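You operate a simulated robot arm through the tools that you are given. There is no shell and no other tool.

Carry out the task below with a simulated robot arm. There is one attempt and no reset: what you move stays moved.

## Task
Measure the clamped disc and move it to the pocket for its grade.
Fine: it is on the FORM console; switch the console on and leave it on; FORM under 1 fringe goes to FLAT, over 1 to BOWED; leave the red handle free.
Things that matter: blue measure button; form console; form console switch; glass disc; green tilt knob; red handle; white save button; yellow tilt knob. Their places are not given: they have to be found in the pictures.

Only the result counts: the job must be done as asked and must still hold three seconds after the hand-in. Knocking over, shifting, dropping, spilling or breaking anything else fails it.

## Robot
A 7-joint arm with a two-finger parallel gripper, fixed in place. Base frame: the origin is at the foot of the arm, x ahead of it, y to its left, z up. Readings come in mm, degrees, newtons and seconds.
Its first joint turns from -166.0 to 166.0 degrees. Payload 1.57 kg.
The TCP is the grasp point between the finger pads, 30 mm short of the fingertips. In the tool frame z runs along the fingers and y along their closing line. Largest opening 110 mm; finger width 24, thickness 12; the body of the gripper, 48 by 112 mm, starts 78 mm behind the TCP.
Orientation is that of the tool frame in the base frame, as [roll, pitch, yaw] about the fixed x, y, z axes, in that order (R = Rz(yaw) Ry(pitch) Rx(roll)). With the fingers straight down and closing along the base's y, the tool's x points along the base's -x, its y along +y and its z along -z.

## Interface
- The arm moves only by the tool drive_tool. Its argument "moves" is a list of rows, each an object (a shift or turn left out is 0, a gripper value left out holds the last) with "linear": the shift along the tool's x, y, z in cm, a list of three; "rotation": the turn, a rotation vector about the tool's x, y, z in degrees, a list of three. In form: [{"linear": [dx, dy, dz], "rotation": [rx, ry, rz]}, ...]. A call has 1 to 20 rows; each row is the pose to reach, as a shift and turn from the pose commanded when the call began, along the tool's axes at that moment. "grip" is the opening, from 0 (shut) to 1 (fully open), set as the call begins (left out, the last holds). Each row takes 0.2 s and may step no farther than 50 mm and 8.6 degrees from the row before; otherwise, or with a gripper value out of range, the whole call is refused. A pose out of reach is approached as far as the arm can. The call stops where the force on the tool passes 40 N (or 10 N more than at its start, if that is more) or the arm is blocked; 0.2 s more then pass. Each finger travels about 108 mm/s and halts on what it meets, pressing with about 38 N; the grip force reading is that of the motor and also rises with nothing between the fingers. The clock runs only during rows and for 0.2 s after the last one: add rows that repeat a pose to give the fingers time. It gives the time, the measured TCP pose, the force on the tool (base axes), the opening and the grip force at its end, in the units of the frame above (readings bear some noise), with the torque about the TCP (base axes, N m) and any sound that the robot's microphone picked up, and new pictures: "pictures" is both (left out), scene, wrist or none.
- Cameras (640 x 400 px; columns grow to the right, rows downward): "scene" is fixed at [43.6, -492.6, 1686.5]; the picture's right is [0.27, -0.96, 0.00], its down [-0.74, -0.21, -0.64] and it looks along [0.62, 0.17, -0.77] (base axes); focal length 316 px, centre (320, 200). "wrist" rides on the gripper at [70, 16, -141] in the tool frame; the picture's right is [-0.23, 0.97, 0.00], its down [-0.86, -0.20, -0.48] and it looks along [-0.47, -0.11, 0.88] (tool axes); focal length 222 px, centre (320, 200).
- raise_lower(by): slides the trunk up (or, below 0, down) by that many mm; the arm rides with it, the base frame stays. It gives what a move gives, with no picture.
- probe_pixels(camera, pixels): for up to 12 pixels [column, row] of the newest picture of that camera ("zoom" is the newest enlarged one), the place [x, y, z] in the base frame of the surface seen there, good to about 2 mm, but the place of the scene camera against the robot may be out by one fixed shift of up to 12 mm in any direction. It takes no simulated time.
- enlarge(camera, box): a new picture of the part [left, top, right, bottom] of that camera's present view, enlarged. It takes no simulated time.
- hand_in(): hands the job in; it is judged then, once.

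Leave the gripper open and the arm clear of the work at the hand-in unless told otherwise.

The tools are called after "Call:" by a JSON object that holds its "op" and its "data". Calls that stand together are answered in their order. drive_tool: Moves the arm, as the interface text tells. Its arguments: {"type":"object","properties":{"moves":{"type":"array"},"grip":{"type":"number"},"pictures":{"type":"string","enum":["both","scene","wrist","none"]}},"required":["moves"]} The other tools are called the same way: raise_lower (by) slides the trunk up or down; probe_pixels (camera, pixels) gives the place of the surface under pixels of a picture; enlarge (camera, box) takes an enlarged picture of a part of a camera's view; hand_in () hands the job in.

At the start:

```text
time_s: 0.0
tool_pos: [487.7, -214.9, 1275.1]
tool_rot: [168.0, 4.6, 178.9]
force: [112.7, 93.8, -282.4]
torque: [-12.29, -11.81, -8.8]
grip_width: 110.1
finger_force: 0.1
trunk travel left (down, up): [-450.0, 160.0]
```

scene: 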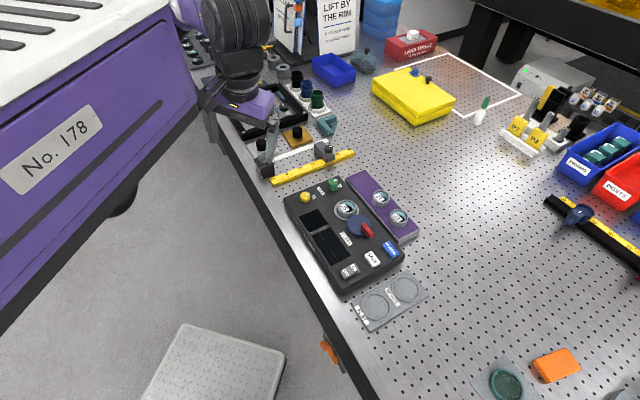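
wrist: 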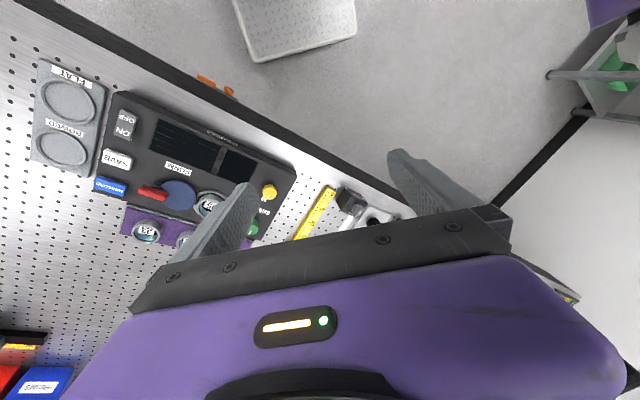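

I see a dark console at about (345,235) in the scene picture, with knobs, a red handle, screens, buttons and a grey two-pocket tray at (390,300). I'll enlarge both views to read the labels.

Call:
{"op": "enlarge", "data": {"camera": "scene", "box": [270, 160, 440, 340]}}

Call:
{"op": "enlarge", "data": {"camera": "wrist", "box": [20, 50, 320, 260]}}

```text
2.22 times, centred on (355, 250) of scene
```

zoom: 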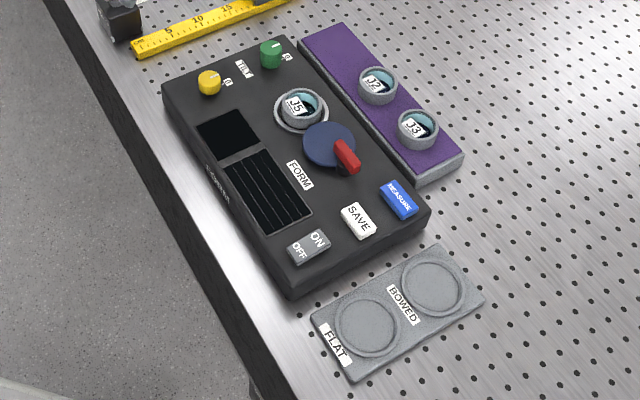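

```text
1.90 times, centred on (170, 155) of wrist
```

zoom: 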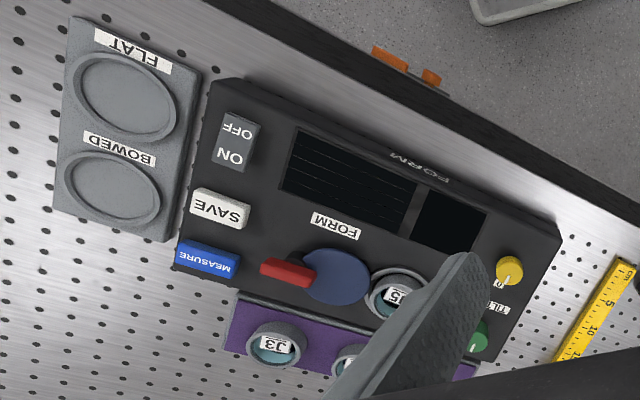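

The console reads FORM, with an ON/OFF rocker, SAVE, MEASURE, a red handle on a blue cam, the disc J5 in the seat, and yellow and green knobs. The pockets are FLAT and BOWED. I'll probe these points in the wrist zoom.

Call:
{"op": "probe_pixels", "data": {"camera": "zoom", "pixels": [[240, 130], [229, 155], [220, 207], [208, 262], [288, 273], [340, 270], [396, 297], [509, 270], [480, 338], [123, 93], [114, 188], [275, 346]]}}

Call:
{"op": "probe_pixels", "data": {"camera": "scene", "pixels": [[347, 272], [352, 268], [372, 258], [390, 249], [367, 231], [357, 226], [346, 209], [306, 197], [334, 184], [376, 306], [405, 289], [399, 218]]}}

```text
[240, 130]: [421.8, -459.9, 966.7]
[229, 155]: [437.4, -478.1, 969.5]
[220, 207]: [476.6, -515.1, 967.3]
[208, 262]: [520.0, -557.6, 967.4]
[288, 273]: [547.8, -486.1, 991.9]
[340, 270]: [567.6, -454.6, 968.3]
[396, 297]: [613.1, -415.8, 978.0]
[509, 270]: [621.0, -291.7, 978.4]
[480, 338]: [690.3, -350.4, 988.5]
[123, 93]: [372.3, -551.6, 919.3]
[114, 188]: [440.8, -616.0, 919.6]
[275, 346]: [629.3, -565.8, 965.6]
```

```text
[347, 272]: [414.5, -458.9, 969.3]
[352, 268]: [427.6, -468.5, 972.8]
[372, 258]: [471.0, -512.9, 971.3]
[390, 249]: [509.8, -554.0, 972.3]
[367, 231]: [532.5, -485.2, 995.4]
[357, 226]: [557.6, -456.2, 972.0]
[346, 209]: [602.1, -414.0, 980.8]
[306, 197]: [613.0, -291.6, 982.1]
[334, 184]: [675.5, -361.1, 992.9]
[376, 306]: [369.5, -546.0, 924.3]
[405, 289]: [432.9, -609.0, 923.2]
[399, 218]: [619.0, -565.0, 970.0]
```

The wrist and scene places agree to within about 10 mm, and I'll trust the wrist ones. There is also a poster at (340,25), so I'll read it along with closer views of the console parts.

Call:
{"op": "enlarge", "data": {"camera": "scene", "box": [270, 0, 430, 100]}}

Call:
{"op": "enlarge", "data": {"camera": "scene", "box": [320, 180, 420, 245]}}

Call:
{"op": "enlarge", "data": {"camera": "scene", "box": [280, 170, 380, 235]}}

Call:
{"op": "enlarge", "data": {"camera": "scene", "box": [320, 235, 420, 300]}}

```text
4.00 times, centred on (350, 50) of scene
```

zoom: 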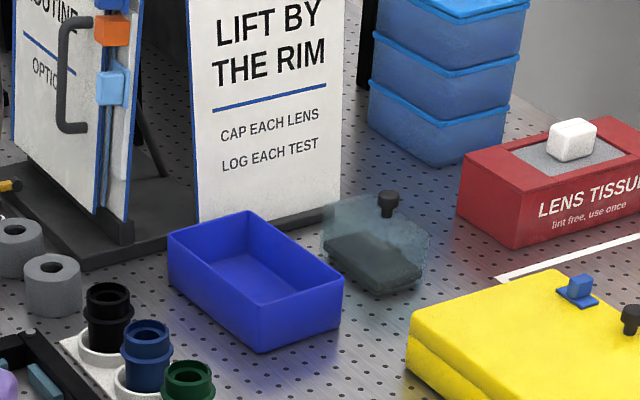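

```text
6.15 times, centred on (370, 212) of scene
```

zoom: 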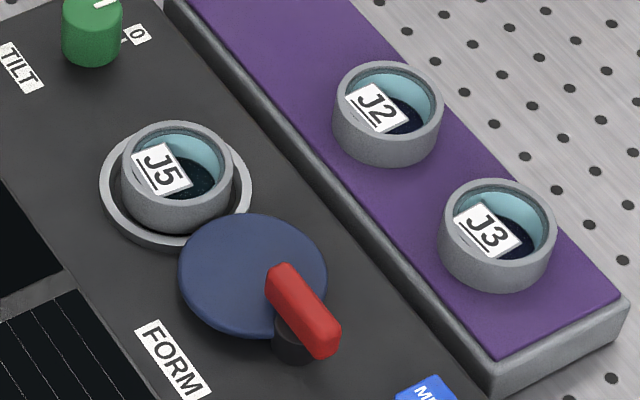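

```text
6.15 times, centred on (330, 202) of scene
```

zoom: 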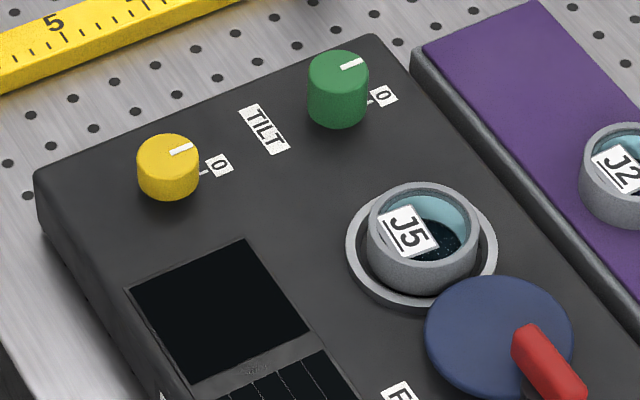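

```text
6.15 times, centred on (370, 268) of scene
```

zoom: 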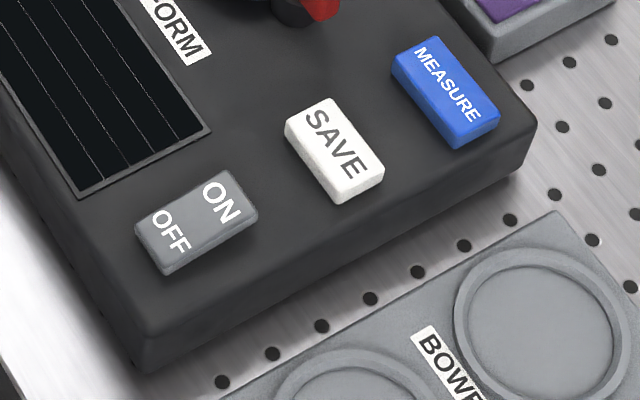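

The rocker is long across the console with ON toward SAVE. The red handle sits on a hub with an eccentric blue cam against J5, and both knob marks look close to their 0 ticks. The start force reading is large, so I'll first level the tool with a small move and check it.

Call:
{"op": "drive_tool", "data": {"moves": [{"linear": [0, 0, 0], "rotation": [5.98, 2.32, 0]}, {"linear": [0, 0, 0], "rotation": [11.97, 4.63, 0]}, {"linear": [0, 0, 0], "rotation": [11.97, 4.63, 0]}], "pictures": "none"}}

```text
time_s: 0.8
tool_pos: [486.6, -214.5, 1275.0]
tool_rot: [-180.0, 0.0, 179.5]
force: [-0.2, -0.6, 1.3]
torque: [-0.01, 0.0, 0.01]
grip_width: 109.9
finger_force: 0.1
trunk travel left (down, up): [-450.0, 160.0]
```

The force is now near zero, and the tool points straight down at yaw 179.5. Next I'll turn it to yaw about 225, along the console's short axis, and move over the console for a closer look.

Call:
{"op": "drive_tool", "data": {"moves": [{"linear": [0.633, -3.8, 1.357], "rotation": [0, 0, -6.5]}, {"linear": [1.266, -7.6, 2.714], "rotation": [0, 0, -13]}, {"linear": [1.9, -11.4, 4.07], "rotation": [0, 0, -19.5]}, {"linear": [2.53, -15.2, 5.43], "rotation": [0, 0, -26]}, {"linear": [3.165, -19.0, 6.785], "rotation": [0, 0, -32.5]}, {"linear": [3.8, -22.8, 8.14], "rotation": [0, 0, -39]}, {"linear": [4.43, -26.6, 9.5], "rotation": [0, 0, -45.5]}, {"linear": [4.43, -26.6, 9.5], "rotation": [0, 0, -45.5]}], "pictures": "both"}}

```text
time_s: 2.6
tool_pos: [439.0, -479.1, 1176.2]
tool_rot: [179.9, -0.1, -134.8]
force: [-0.1, 0.1, -0.7]
torque: [0.02, 0.0, -0.02]
grip_width: 109.8
finger_force: 0.0
trunk travel left (down, up): [-450.0, 160.0]
```

scene: 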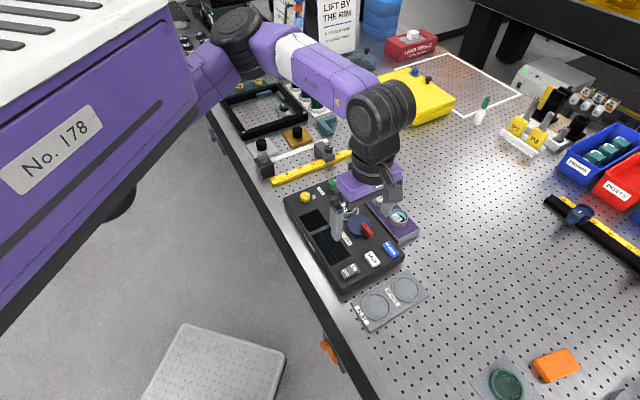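
wrist: 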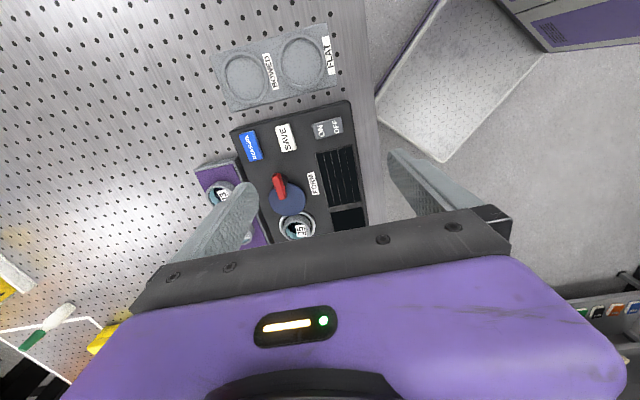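

The wrist camera now sees the console between the fingers. I'll enlarge it for detail at (290,170).

Call:
{"op": "enlarge", "data": {"camera": "wrist", "box": [210, 90, 380, 240]}}

Call:
{"op": "enlarge", "data": {"camera": "wrist", "box": [240, 160, 340, 245]}}

```text
2.67 times, centred on (295, 165) of wrist
```

zoom: 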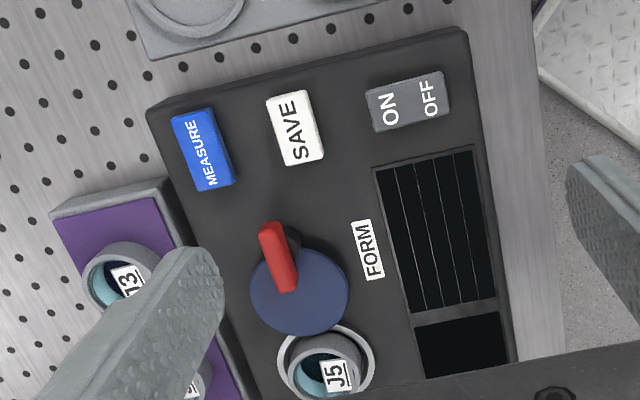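

```text
4.71 times, centred on (290, 202) of wrist
```

zoom: 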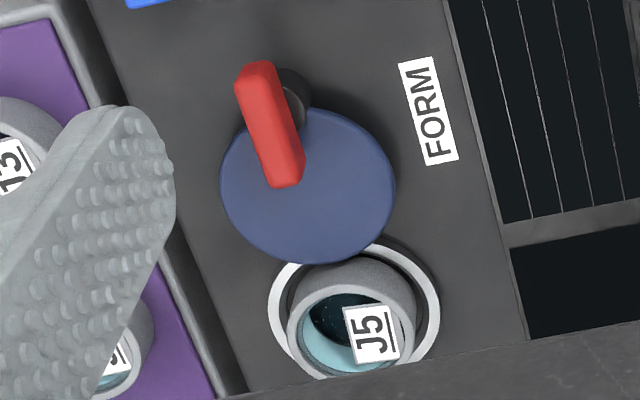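

The cam sits against J5's ring. I'll probe the handle ends, hub, cam edges, ring and label in this zoom.

Call:
{"op": "probe_pixels", "data": {"camera": "zoom", "pixels": [[255, 68], [288, 180], [270, 125], [298, 90], [226, 190], [390, 180], [320, 260], [300, 115], [303, 345], [345, 288], [405, 325], [200, 100]]}}

Call:
{"op": "enlarge", "data": {"camera": "wrist", "box": [220, 100, 350, 180]}}

```text
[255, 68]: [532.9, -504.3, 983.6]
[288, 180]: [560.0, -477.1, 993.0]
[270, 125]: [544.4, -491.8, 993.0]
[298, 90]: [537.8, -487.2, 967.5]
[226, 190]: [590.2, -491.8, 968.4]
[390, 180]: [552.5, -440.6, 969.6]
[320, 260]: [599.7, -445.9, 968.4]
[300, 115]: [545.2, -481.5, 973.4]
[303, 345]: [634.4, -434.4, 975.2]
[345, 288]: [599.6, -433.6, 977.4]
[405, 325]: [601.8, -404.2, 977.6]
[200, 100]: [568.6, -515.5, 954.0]
```

```text
4.92 times, centred on (285, 140) of wrist
```

zoom: 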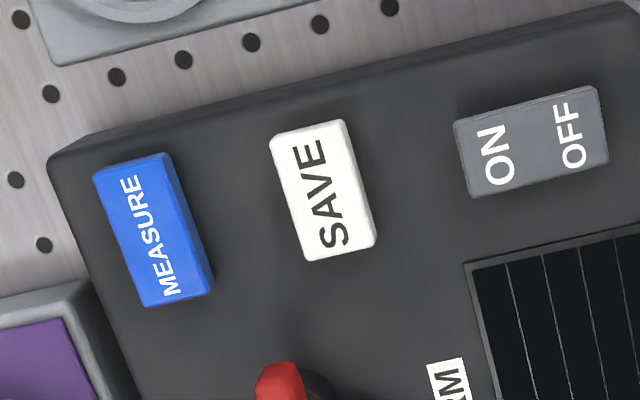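

Now I'll probe the rocker's corners and the button centres in this zoom.

Call:
{"op": "probe_pixels", "data": {"camera": "zoom", "pixels": [[462, 126], [478, 190], [592, 93], [601, 158], [532, 142], [496, 155], [570, 133], [323, 190], [155, 230], [290, 135], [368, 240], [420, 180]]}}

```text
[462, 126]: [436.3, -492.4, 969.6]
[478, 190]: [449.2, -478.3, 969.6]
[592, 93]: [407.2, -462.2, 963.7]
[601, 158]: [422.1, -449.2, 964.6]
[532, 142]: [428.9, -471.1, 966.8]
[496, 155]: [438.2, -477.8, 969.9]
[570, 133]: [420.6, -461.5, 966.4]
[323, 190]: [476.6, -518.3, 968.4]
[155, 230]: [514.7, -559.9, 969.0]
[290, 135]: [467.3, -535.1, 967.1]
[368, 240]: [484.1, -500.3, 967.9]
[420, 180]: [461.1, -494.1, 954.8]
```

The rocker's ON end is raised (z 969.6 against 964 at OFF), so it is off. I'll close the fingers and come down over the ON end at about (443,-484), stopping just above it.

Call:
{"op": "drive_tool", "data": {"grip": 0, "moves": [{"linear": [0.066, -0.63, 3.5]}, {"linear": [0.066, -0.63, 7.0]}, {"linear": [0.066, -0.63, 10.5]}, {"linear": [0.066, -0.63, 14.0]}, {"linear": [0.066, -0.63, 16.0]}, {"linear": [0.066, -0.63, 16.0]}], "pictures": "both"}}

```text
time_s: 4.0
tool_pos: [444.1, -483.7, 1017.6]
tool_rot: [-180.0, -0.2, -135.2]
force: [0.4, 0.1, 0.0]
torque: [0.0, -0.01, 0.04]
grip_width: 0.0
finger_force: 21.3
trunk travel left (down, up): [-450.0, 160.0]
```

scene: 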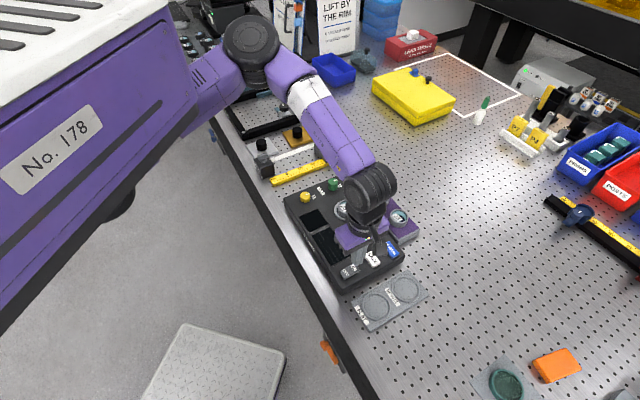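
wrist: 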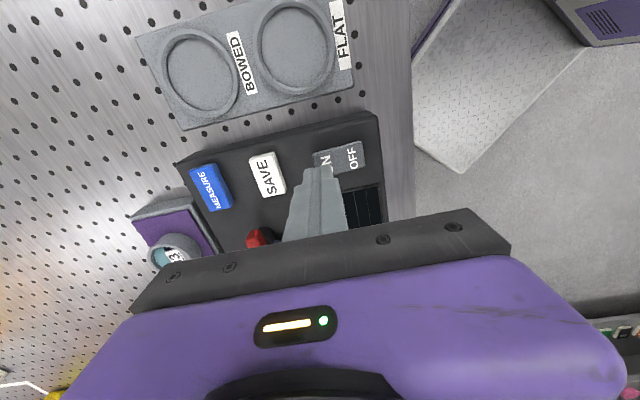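

The closed tips are over the ON end at (325,160) in the wrist view. I'll press down in small steps.

Call:
{"op": "drive_tool", "data": {"moves": [{"linear": [0, 0, 1.2]}, {"linear": [0, 0, 1.6]}, {"linear": [0, 0, 1.9]}, {"linear": [0, 0, 2.1]}, {"linear": [0, 0, 2.3]}, {"linear": [0, 0, 2.4]}], "pictures": "none"}}

```text
time_s: 5.4
tool_pos: [443.6, -484.5, 995.7]
tool_rot: [-179.9, -0.3, -135.1]
force: [2.6, 0.2, 13.8]
torque: [0.14, -0.01, -0.03]
grip_width: 0.1
finger_force: 21.4
trunk travel left (down, up): [-450.0, 160.0]
```

The tips are in contact at 13.8 N and there has been no click yet. I'll press a little further.

Call:
{"op": "drive_tool", "data": {"moves": [{"linear": [0, 0, 0.15]}, {"linear": [0, 0, 0.3]}, {"linear": [0, 0, 0.45]}, {"linear": [0, 0, 0.45]}], "pictures": "both"}}

```text
time_s: 5.9
tool_pos: [442.0, -484.9, 997.1]
tool_rot: [-179.8, -0.1, -135.1]
force: [0.7, 9.5, 21.0]
torque: [0.43, 0.09, -0.09]
grip_width: 0.2
finger_force: 21.5
trunk travel left (down, up): [-450.0, 160.0]
stopped in row 2: the force on the tool passed its limit at 43 N (the readings are from after the stop); the commanded pose is now the measured one
```

scene: 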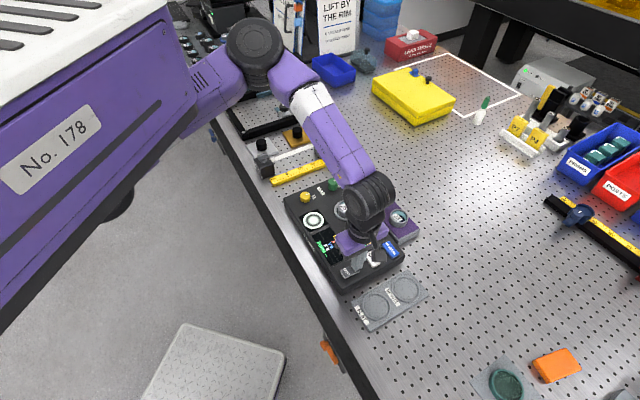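
wrist: 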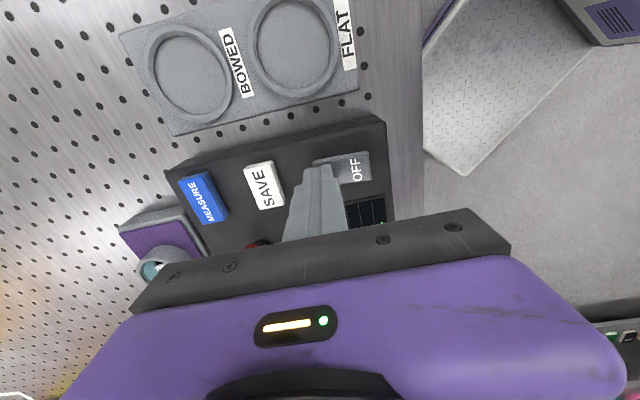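

The screens have lit up at (315,220), so the console is on. I'll lift clear and read the screens.

Call:
{"op": "drive_tool", "data": {"moves": [{"linear": [0, 0, -2]}, {"linear": [0, 0, -5]}, {"linear": [0, 0, -9]}, {"linear": [0, 0, -13]}, {"linear": [-2, 0, -17]}], "pictures": "both"}}

Call:
{"op": "enlarge", "data": {"camera": "scene", "box": [280, 180, 380, 290]}}

Call:
{"op": "enlarge", "data": {"camera": "wrist", "box": [210, 90, 380, 240]}}

```text
time_s: 7.1
tool_pos: [459.3, -471.6, 1166.5]
tool_rot: [-179.9, -0.1, -135.1]
force: [0.0, 0.0, -0.3]
torque: [0.01, -0.01, 0.02]
grip_width: 0.0
finger_force: 20.8
trunk travel left (down, up): [-450.0, 160.0]
```

scene: 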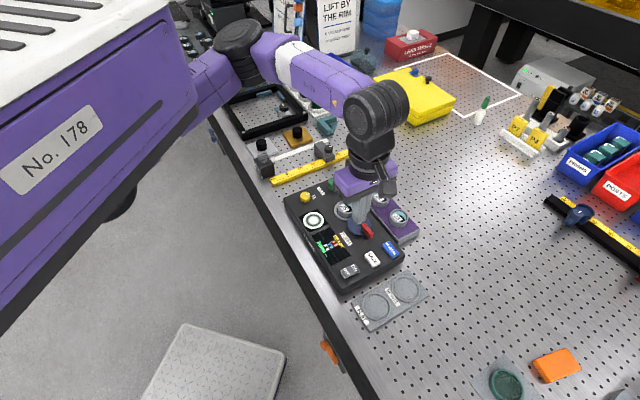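
wrist: 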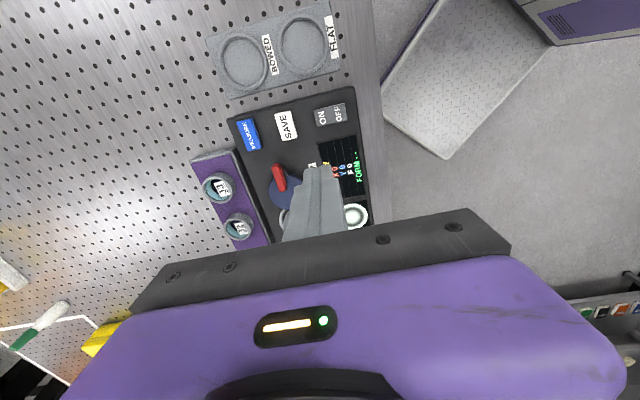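

```text
3.64 times, centred on (330, 235) of scene
```

zoom: 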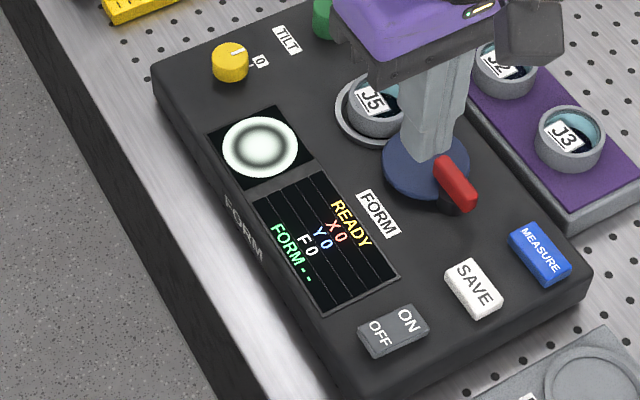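

```text
2.67 times, centred on (295, 165) of wrist
```

zoom: 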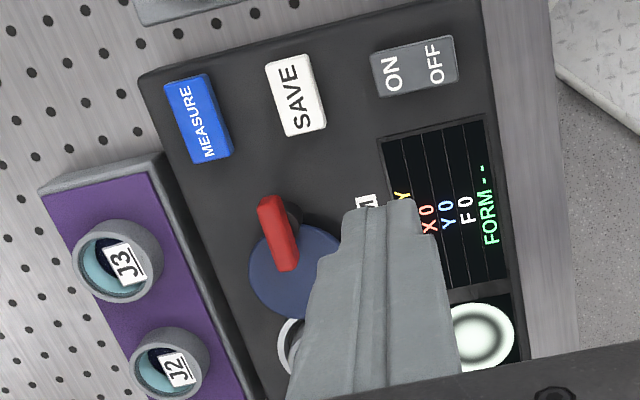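

The screen reads READY, X 0, Y 0, F 0, FORM --. Next I'll move over the blue MEASURE button at (514.7,-559.9,969) and stop just above it.

Call:
{"op": "drive_tool", "data": {"moves": [{"linear": [0.6, -2.6, 3]}, {"linear": [1.2, -5.2, 6]}, {"linear": [1.8, -7.8, 9]}, {"linear": [2.31, -10.16, 12]}, {"linear": [2.31, -10.16, 15.5]}, {"linear": [2.31, -10.16, 16.0]}, {"linear": [2.31, -10.16, 16.0]}], "pictures": "both"}}

```text
time_s: 8.7
tool_pos: [514.5, -560.2, 1004.4]
tool_rot: [-180.0, -0.1, -135.0]
force: [0.2, -1.1, 0.2]
torque: [0.0, 0.0, 0.03]
grip_width: 0.0
finger_force: 21.3
trunk travel left (down, up): [-450.0, 160.0]
```

scene: 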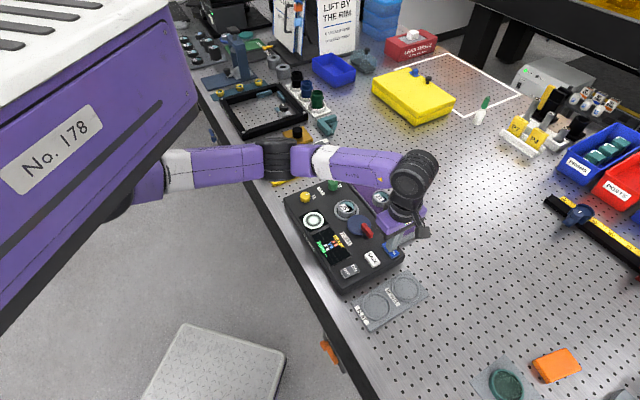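
wrist: 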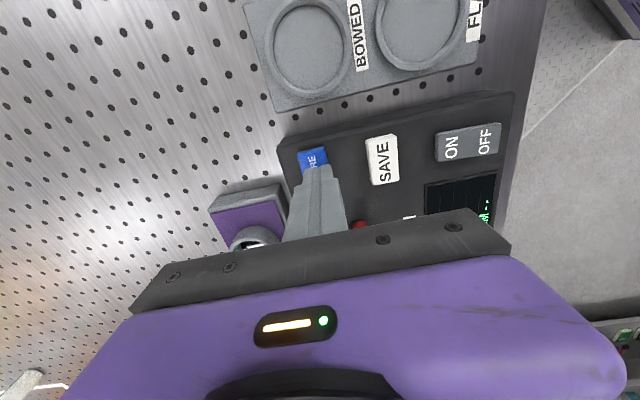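

The tips are above MEASURE with the fingertip at z 974. Next I'll press gently.

Call:
{"op": "drive_tool", "data": {"moves": [{"linear": [0, 0, 0.4]}, {"linear": [0, 0, 0.6]}, {"linear": [0, 0, 0.75]}, {"linear": [0, 0, 0.9]}, {"linear": [0, 0, 1.0]}], "pictures": "scene"}}

Call:
{"op": "enlarge", "data": {"camera": "scene", "box": [280, 180, 400, 290]}}

```text
time_s: 9.9
tool_pos: [512.8, -559.6, 995.2]
tool_rot: [-179.9, -0.2, -135.1]
force: [0.7, -0.6, 1.2]
torque: [-0.01, -0.04, 0.02]
grip_width: 0.0
finger_force: 21.1
trunk travel left (down, up): [-450.0, 160.0]
```

scene: 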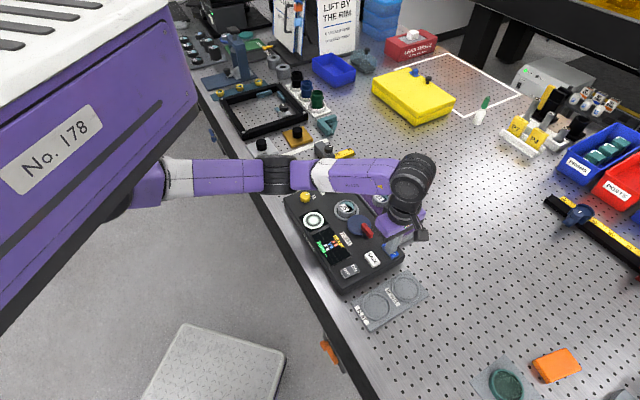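

```text
3.64 times, centred on (340, 235) of scene
```

zoom: 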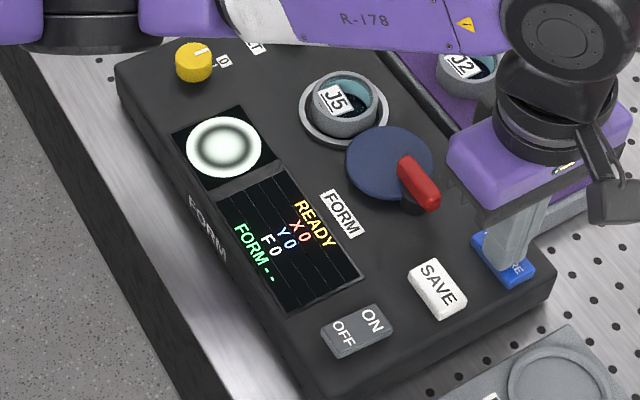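

The force is only about 1 N and the screen is unchanged, so I'll press deeper.

Call:
{"op": "drive_tool", "data": {"moves": [{"linear": [0, 0, 0.1]}, {"linear": [0, 0, 0.2]}, {"linear": [0, 0, 0.3]}, {"linear": [0, 0, 0.4]}, {"linear": [0, 0, 0.5]}], "pictures": "scene"}}

Call:
{"op": "enlarge", "data": {"camera": "scene", "box": [280, 180, 400, 290]}}

```text
time_s: 11.1
tool_pos: [512.7, -559.4, 992.0]
tool_rot: [-179.8, -0.2, -135.1]
force: [1.6, -0.1, 12.2]
torque: [0.03, -0.04, 0.01]
grip_width: 0.0
finger_force: 22.0
trunk travel left (down, up): [-450.0, 160.0]
heard: click
```

scene: 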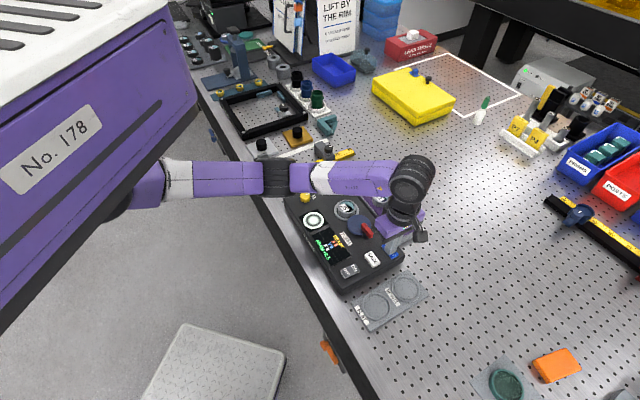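

```text
3.64 times, centred on (340, 235) of scene
```

zoom: 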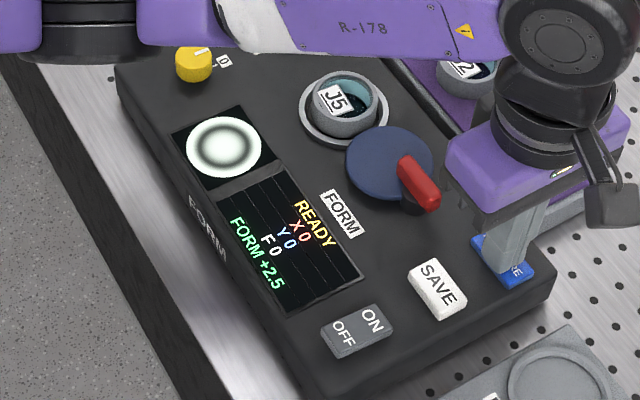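

I heard a click and FORM now reads about +2.5. I'll lift off the button and zoom in on the screens.

Call:
{"op": "drive_tool", "data": {"moves": [{"linear": [0, 0, -2]}, {"linear": [0, 0, -5]}, {"linear": [0, 0, -9]}], "pictures": "scene"}}

Call:
{"op": "enlarge", "data": {"camera": "scene", "box": [295, 205, 355, 265]}}

```text
time_s: 11.9
tool_pos: [515.2, -558.1, 1080.6]
tool_rot: [179.9, -0.2, -135.1]
force: [0.7, 0.2, -0.5]
torque: [0.03, 0.0, -0.03]
grip_width: 0.1
finger_force: 21.0
trunk travel left (down, up): [-450.0, 160.0]
```

scene: 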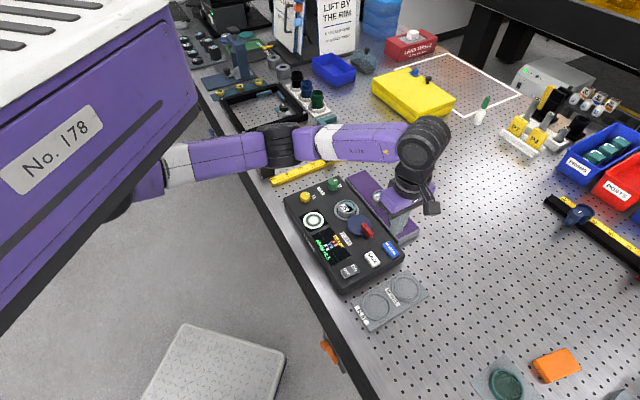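

```text
6.67 times, centred on (325, 235) of scene
```

zoom: 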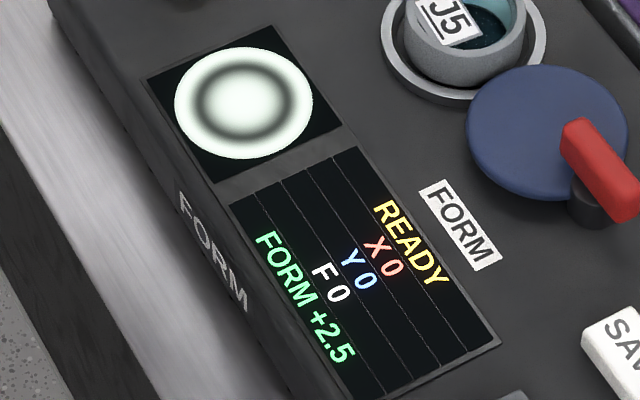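

FORM reads +2.5 with X 0, Y 0 and F 0. The round screen shows only about one dark ring, so I'll zoom further to check that the reading makes sense.

Call:
{"op": "enlarge", "data": {"camera": "scene", "box": [300, 208, 330, 232]}}

Call:
{"op": "enlarge", "data": {"camera": "scene", "box": [315, 225, 350, 260]}}

Call:
{"op": "enlarge", "data": {"camera": "scene", "box": [325, 190, 385, 240]}}

Call:
{"op": "enlarge", "data": {"camera": "scene", "box": [290, 170, 350, 220]}}

```text
16.00 times, centred on (315, 220) of scene
```

zoom: 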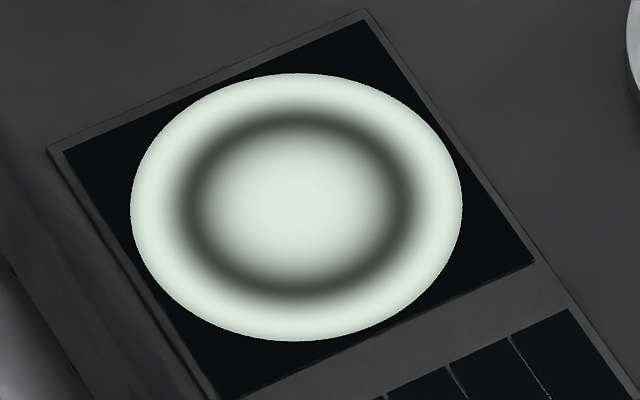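

```text
11.43 times, centred on (332, 242) of scene
```

zoom: 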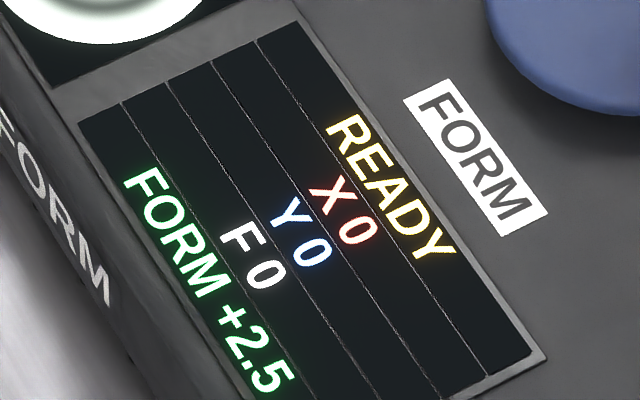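

```text
8.00 times, centred on (355, 215) of scene
```

zoom: 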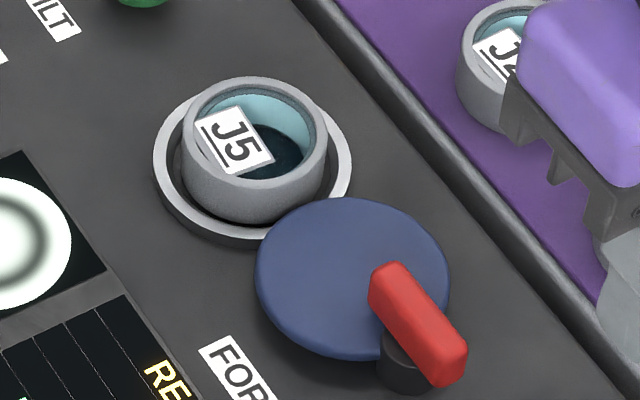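

```text
8.00 times, centred on (320, 195) of scene
```

zoom: 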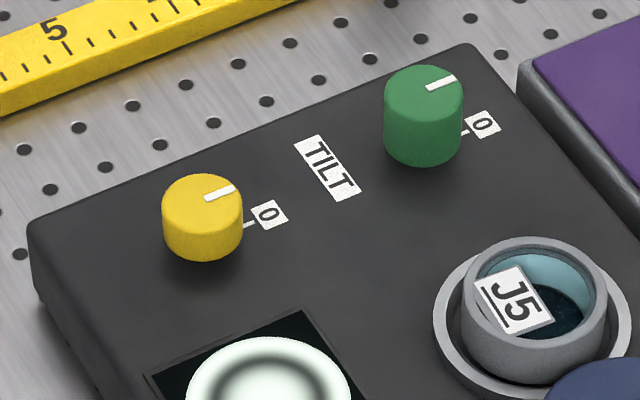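

The ring is centred, so there is no tilt, and a dark ring at about 0.63 of the radius fits the +2.5 reading. X and Y are 0, and both knobs sit on 0. Before moving the handle I want a view straight down on it and J5, so I'll move the open gripper above J5.

Call:
{"op": "drive_tool", "data": {"grip": 1, "moves": [{"linear": [0, 0, -4]}, {"linear": [-3, 0.5, -7]}, {"linear": [-7, 1, -7]}, {"linear": [-11, 1.5, -7]}, {"linear": [-15, 2, -7]}, {"linear": [-17.2, 2.36, -7]}, {"linear": [-17.2, 2.36, -7]}], "pictures": "both"}}

Call:
{"op": "enlarge", "data": {"camera": "wrist", "box": [220, 60, 420, 230]}}

```text
time_s: 13.5
tool_pos: [617.7, -419.7, 1149.8]
tool_rot: [-179.9, -0.1, -135.1]
force: [-0.6, 0.0, -1.1]
torque: [-0.02, -0.04, -0.03]
grip_width: 109.5
finger_force: 0.0
trunk travel left (down, up): [-450.0, 160.0]
```

scene: 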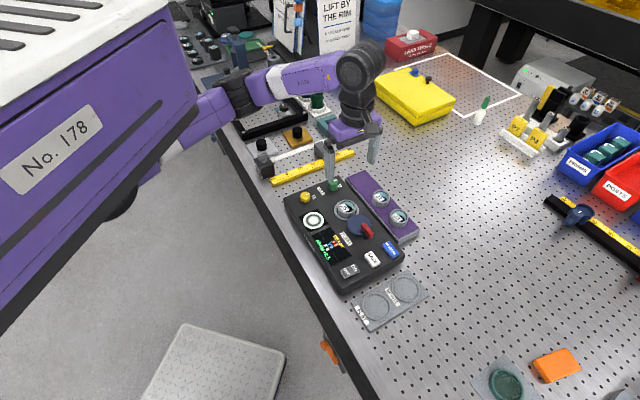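
wrist: 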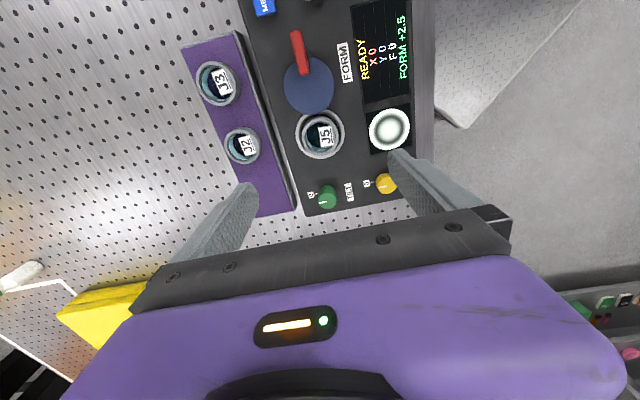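

```text
2.35 times, centred on (320, 145) of wrist
```

zoom: 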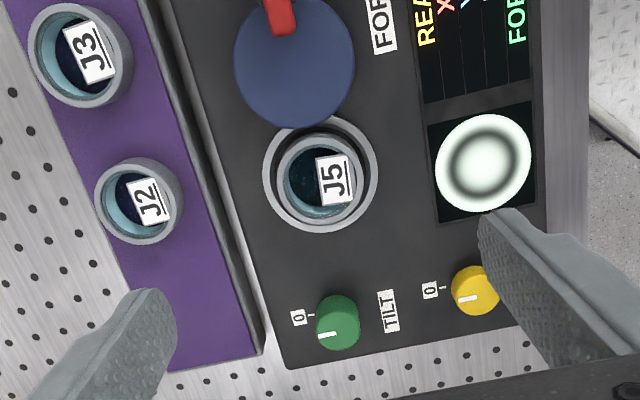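

This view is good. I'll zoom on the cam, handle and J5 and take precise places.

Call:
{"op": "enlarge", "data": {"camera": "wrist", "box": [260, 15, 380, 90]}}

Call:
{"op": "enlarge", "data": {"camera": "wrist", "box": [270, 85, 370, 170]}}

Call:
{"op": "probe_pixels", "data": {"camera": "zoom", "pixels": [[320, 200], [240, 200], [400, 200], [320, 120], [320, 280]]}}

```text
5.33 times, centred on (320, 52) of wrist
```

zoom: 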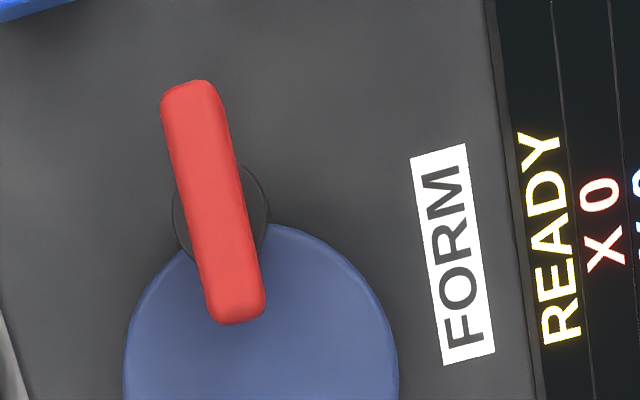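

```text
4.71 times, centred on (320, 128) of wrist
```

zoom: 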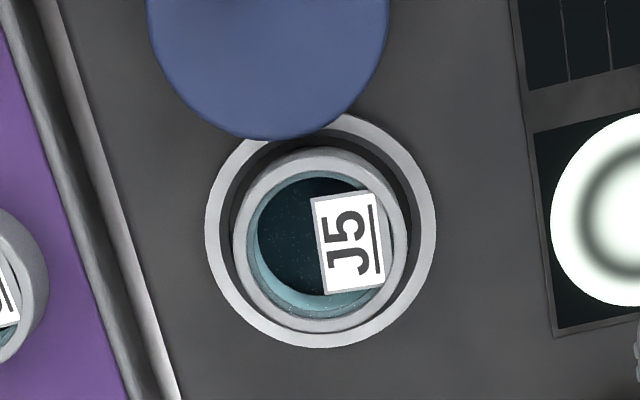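

```text
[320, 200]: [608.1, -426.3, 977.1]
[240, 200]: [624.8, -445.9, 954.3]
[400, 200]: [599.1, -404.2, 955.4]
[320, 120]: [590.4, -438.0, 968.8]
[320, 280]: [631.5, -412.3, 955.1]
```

I'll probe J5's rim, the seat ring and the cam edge in this zoom.

Call:
{"op": "probe_pixels", "data": {"camera": "zoom", "pixels": [[241, 240], [399, 230], [315, 155], [322, 323], [262, 180], [375, 180], [265, 300], [375, 300], [214, 240], [430, 235], [322, 342], [265, 130]]}}

Call:
{"op": "enlarge", "data": {"camera": "wrist", "box": [260, 15, 380, 90]}}

```text
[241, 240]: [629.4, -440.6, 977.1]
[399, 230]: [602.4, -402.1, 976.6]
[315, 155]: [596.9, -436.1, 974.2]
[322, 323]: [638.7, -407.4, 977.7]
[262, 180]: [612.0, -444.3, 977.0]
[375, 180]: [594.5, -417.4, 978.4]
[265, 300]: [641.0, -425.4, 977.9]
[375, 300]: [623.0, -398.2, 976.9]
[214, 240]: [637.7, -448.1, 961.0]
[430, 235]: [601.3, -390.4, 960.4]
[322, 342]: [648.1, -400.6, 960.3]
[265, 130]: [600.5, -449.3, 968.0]
```

```text
5.33 times, centred on (320, 52) of wrist
```

zoom: 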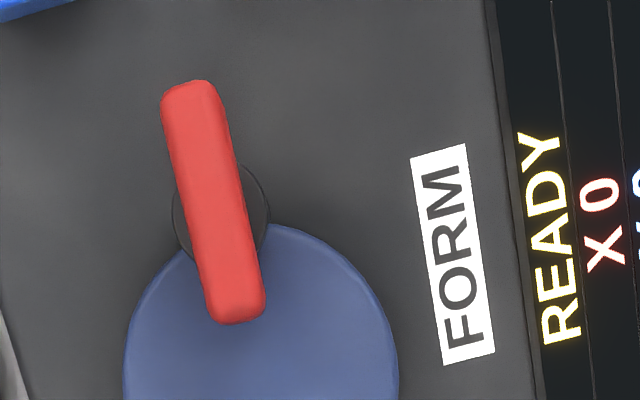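

Rim J5 is centred near (617.5,-421.4), about 50 mm across, top z 977. Next are the handle and hub places in this zoom.

Call:
{"op": "probe_pixels", "data": {"camera": "zoom", "pixels": [[188, 90], [240, 312], [213, 203], [172, 150], [235, 150], [178, 215], [262, 195], [255, 220], [140, 330], [260, 380], [385, 330], [300, 240]]}}

```text
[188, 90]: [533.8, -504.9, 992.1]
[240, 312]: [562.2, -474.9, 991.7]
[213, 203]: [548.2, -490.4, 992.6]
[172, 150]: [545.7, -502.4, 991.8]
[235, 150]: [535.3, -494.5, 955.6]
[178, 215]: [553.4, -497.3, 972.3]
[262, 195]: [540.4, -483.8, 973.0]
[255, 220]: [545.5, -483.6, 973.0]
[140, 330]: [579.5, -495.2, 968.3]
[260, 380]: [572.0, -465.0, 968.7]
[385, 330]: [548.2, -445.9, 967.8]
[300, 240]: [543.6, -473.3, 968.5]
```

The red handle is a bar centred on its pivot at about (547.5,-490.5), lying toward the disc, top z 992, with its hub top at z 973. I'll half open the fingers and come down across the bar, stopping above it to check alignment.

Call:
{"op": "drive_tool", "data": {"grip": 0.5, "moves": [{"linear": [4, 0, 2], "rotation": [0, 0, -1.7]}, {"linear": [8, -0.03, 4], "rotation": [0, 0, -1.7]}, {"linear": [9.97, -0.06, 7], "rotation": [0, 0, -1.7]}, {"linear": [9.97, -0.06, 10], "rotation": [0, 0, -1.7]}, {"linear": [9.97, -0.06, 11], "rotation": [0, 0, -1.7]}, {"linear": [9.97, -0.06, 11], "rotation": [0, 0, -1.7]}], "pictures": "both"}}

Call:
{"op": "enlarge", "data": {"camera": "wrist", "box": [240, 120, 400, 230]}}

Call:
{"op": "enlarge", "data": {"camera": "scene", "box": [320, 170, 420, 270]}}

```text
time_s: 14.9
tool_pos: [547.0, -492.3, 1039.9]
tool_rot: [-179.9, -0.1, -133.4]
force: [-0.4, 0.1, -0.1]
torque: [0.01, -0.04, 0.01]
grip_width: 55.3
finger_force: 0.0
trunk travel left (down, up): [-450.0, 160.0]
```

scene: 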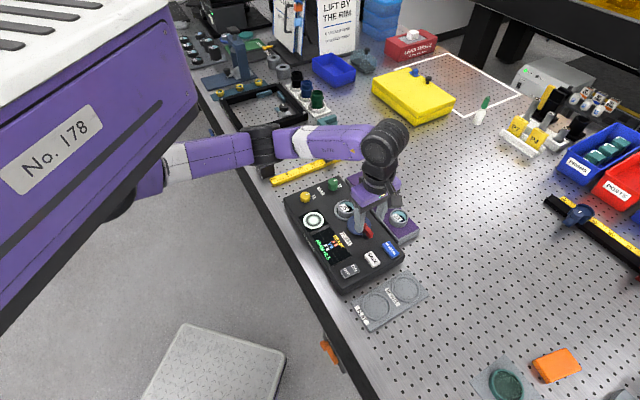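
wrist: 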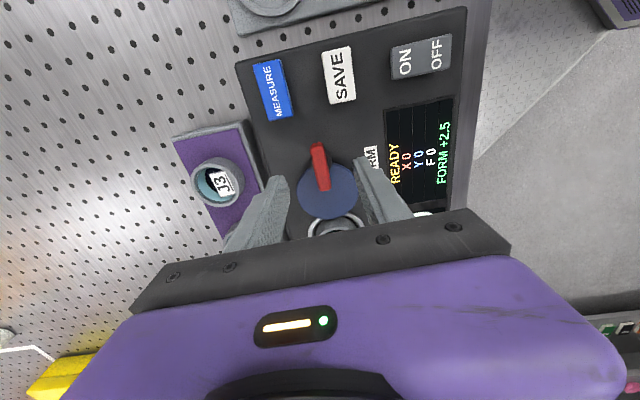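

```text
3.64 times, centred on (320, 175) of wrist
```

zoom: 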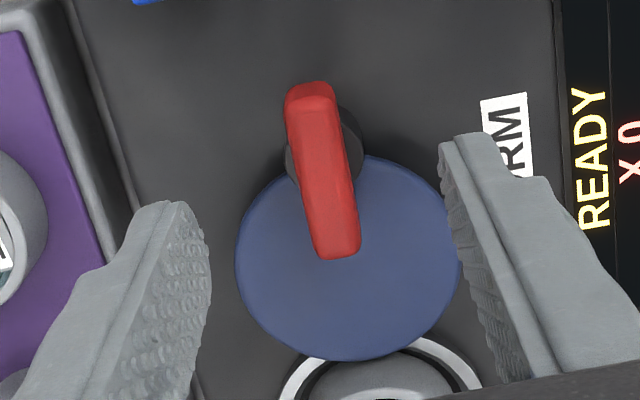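

```text
4.00 times, centred on (370, 220) of scene
```

zoom: 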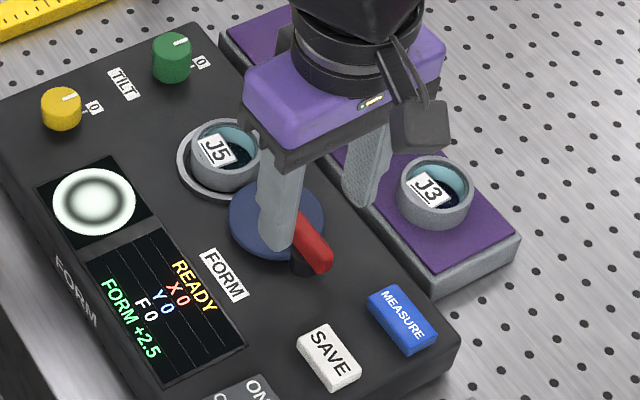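

The fingers straddle the bar. I'll lower until the tips sit at about z 976 beside it, then close.

Call:
{"op": "drive_tool", "data": {"moves": [{"linear": [-0.16, 0.09, 1.5]}, {"linear": [-0.16, 0.09, 2.8]}, {"linear": [-0.16, 0.09, 3.4]}, {"linear": [-0.16, 0.09, 3.4]}], "pictures": "none"}}

Call:
{"op": "drive_tool", "data": {"grip": 0, "moves": [{"linear": [0, 0, 0]}, {"linear": [0, 0, 0]}, {"linear": [0, 0, 0]}], "pictures": "both"}}

```text
time_s: 15.9
tool_pos: [546.0, -490.0, 1007.2]
tool_rot: [-179.9, -0.2, -133.3]
force: [0.3, -0.1, 0.4]
torque: [-0.03, 0.0, 0.0]
grip_width: 55.0
finger_force: 0.2
trunk travel left (down, up): [-450.0, 160.0]
```

```text
time_s: 16.7
tool_pos: [546.8, -491.5, 1007.3]
tool_rot: [-179.8, -0.2, -133.3]
force: [9.4, -10.4, -1.6]
torque: [-0.23, 0.23, -0.71]
grip_width: 13.2
finger_force: 29.9
trunk travel left (down, up): [-450.0, 160.0]
```

scene: 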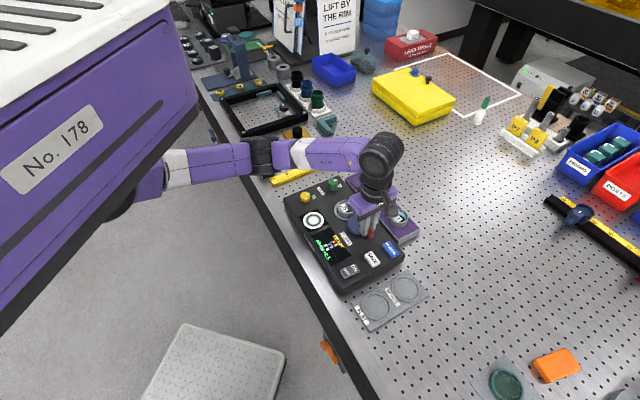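
wrist: 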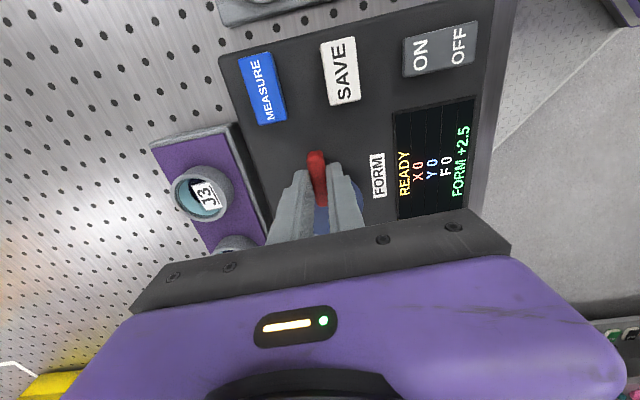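

The bar is gripped (13.2 mm wide). I'll ease the side load and turn a few degrees counter-clockwise from above, watching the torque.

Call:
{"op": "drive_tool", "data": {"moves": [{"linear": [0, -0.12, 0]}, {"linear": [0, -0.12, 0], "rotation": [0, 0, -3]}, {"linear": [0, -0.12, 0], "rotation": [0, 0, -6]}, {"linear": [0, -0.12, 0], "rotation": [0, 0, -6]}], "pictures": "wrist"}}

```text
time_s: 17.7
tool_pos: [548.0, -490.7, 1007.6]
tool_rot: [-180.0, -0.1, -127.4]
force: [-5.4, 9.1, 10.9]
torque: [0.51, 0.13, -0.91]
grip_width: 15.6
finger_force: 31.6
trunk travel left (down, up): [-450.0, 160.0]
```

wrist: 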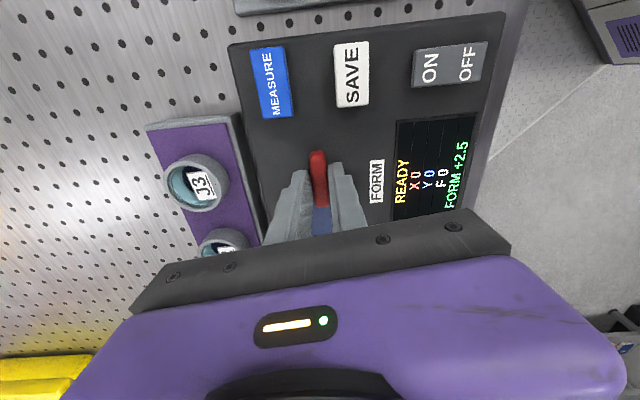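

The grip widened to 15.6 mm and the torque rose, so that way resists. I'll turn back and try clockwise.

Call:
{"op": "drive_tool", "data": {"moves": [{"linear": [0, 0, 0], "rotation": [0, 0, 3]}, {"linear": [0, 0, 0], "rotation": [0, 0, 6]}, {"linear": [0, 0, 0], "rotation": [0, 0, 9]}, {"linear": [0, 0, 0], "rotation": [0, 0, 12]}, {"linear": [0, 0, 0], "rotation": [0, 0, 12]}], "pictures": "wrist"}}

```text
time_s: 18.9
tool_pos: [546.6, -490.2, 1007.4]
tool_rot: [-179.8, -0.3, -139.5]
force: [-14.9, 8.0, 10.6]
torque: [-0.32, 1.06, -0.01]
grip_width: 12.8
finger_force: 29.8
trunk travel left (down, up): [-450.0, 160.0]
```

wrist: 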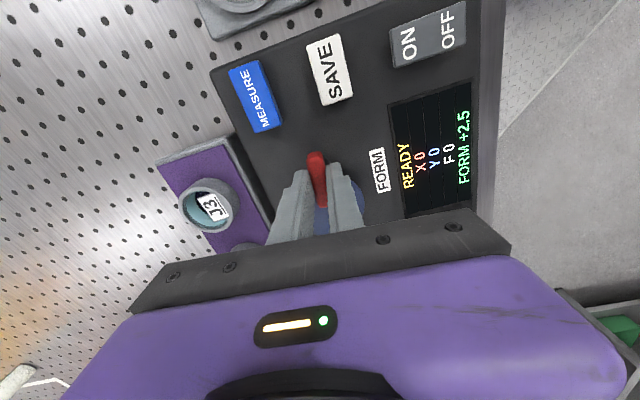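

Now the bar turns freely with the tool (width 12.8, torque about 0), so clockwise is the releasing way. I'll continue turning clockwise.

Call:
{"op": "drive_tool", "data": {"moves": [{"linear": [0, 0.12, 0], "rotation": [0, 0, 6]}, {"linear": [0, 0.12, 0], "rotation": [0, 0, 12]}, {"linear": [0, 0.12, 0], "rotation": [0, 0, 18]}, {"linear": [0, 0.12, 0], "rotation": [0, 0, 24]}, {"linear": [0, 0.12, 0], "rotation": [0, 0, 30]}, {"linear": [0, 0.12, 0], "rotation": [0, 0, 30]}], "pictures": "both"}}

Call:
{"op": "enlarge", "data": {"camera": "scene", "box": [290, 180, 410, 270]}}

```text
time_s: 20.3
tool_pos: [549.6, -492.5, 1005.9]
tool_rot: [-179.8, 0.0, -169.5]
force: [-13.0, -6.4, 8.7]
torque: [-0.05, 0.83, -0.01]
grip_width: 12.8
finger_force: 29.7
trunk travel left (down, up): [-450.0, 160.0]
```

scene: 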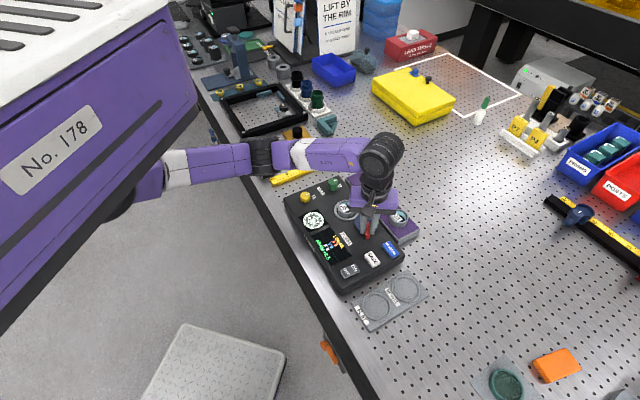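
wrist: 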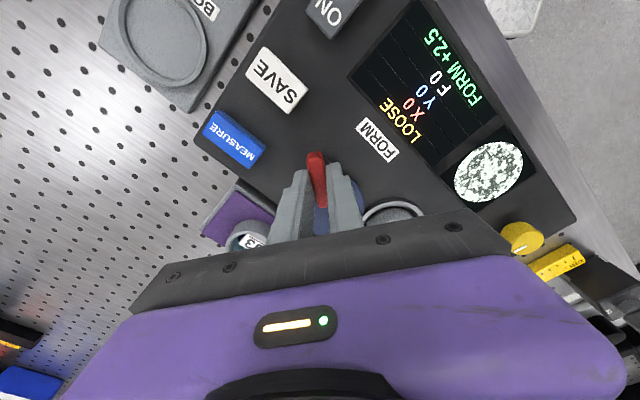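

```text
4.44 times, centred on (350, 225) of scene
```

zoom: 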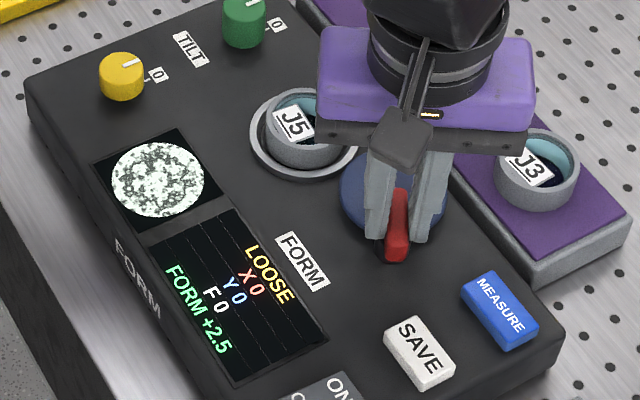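

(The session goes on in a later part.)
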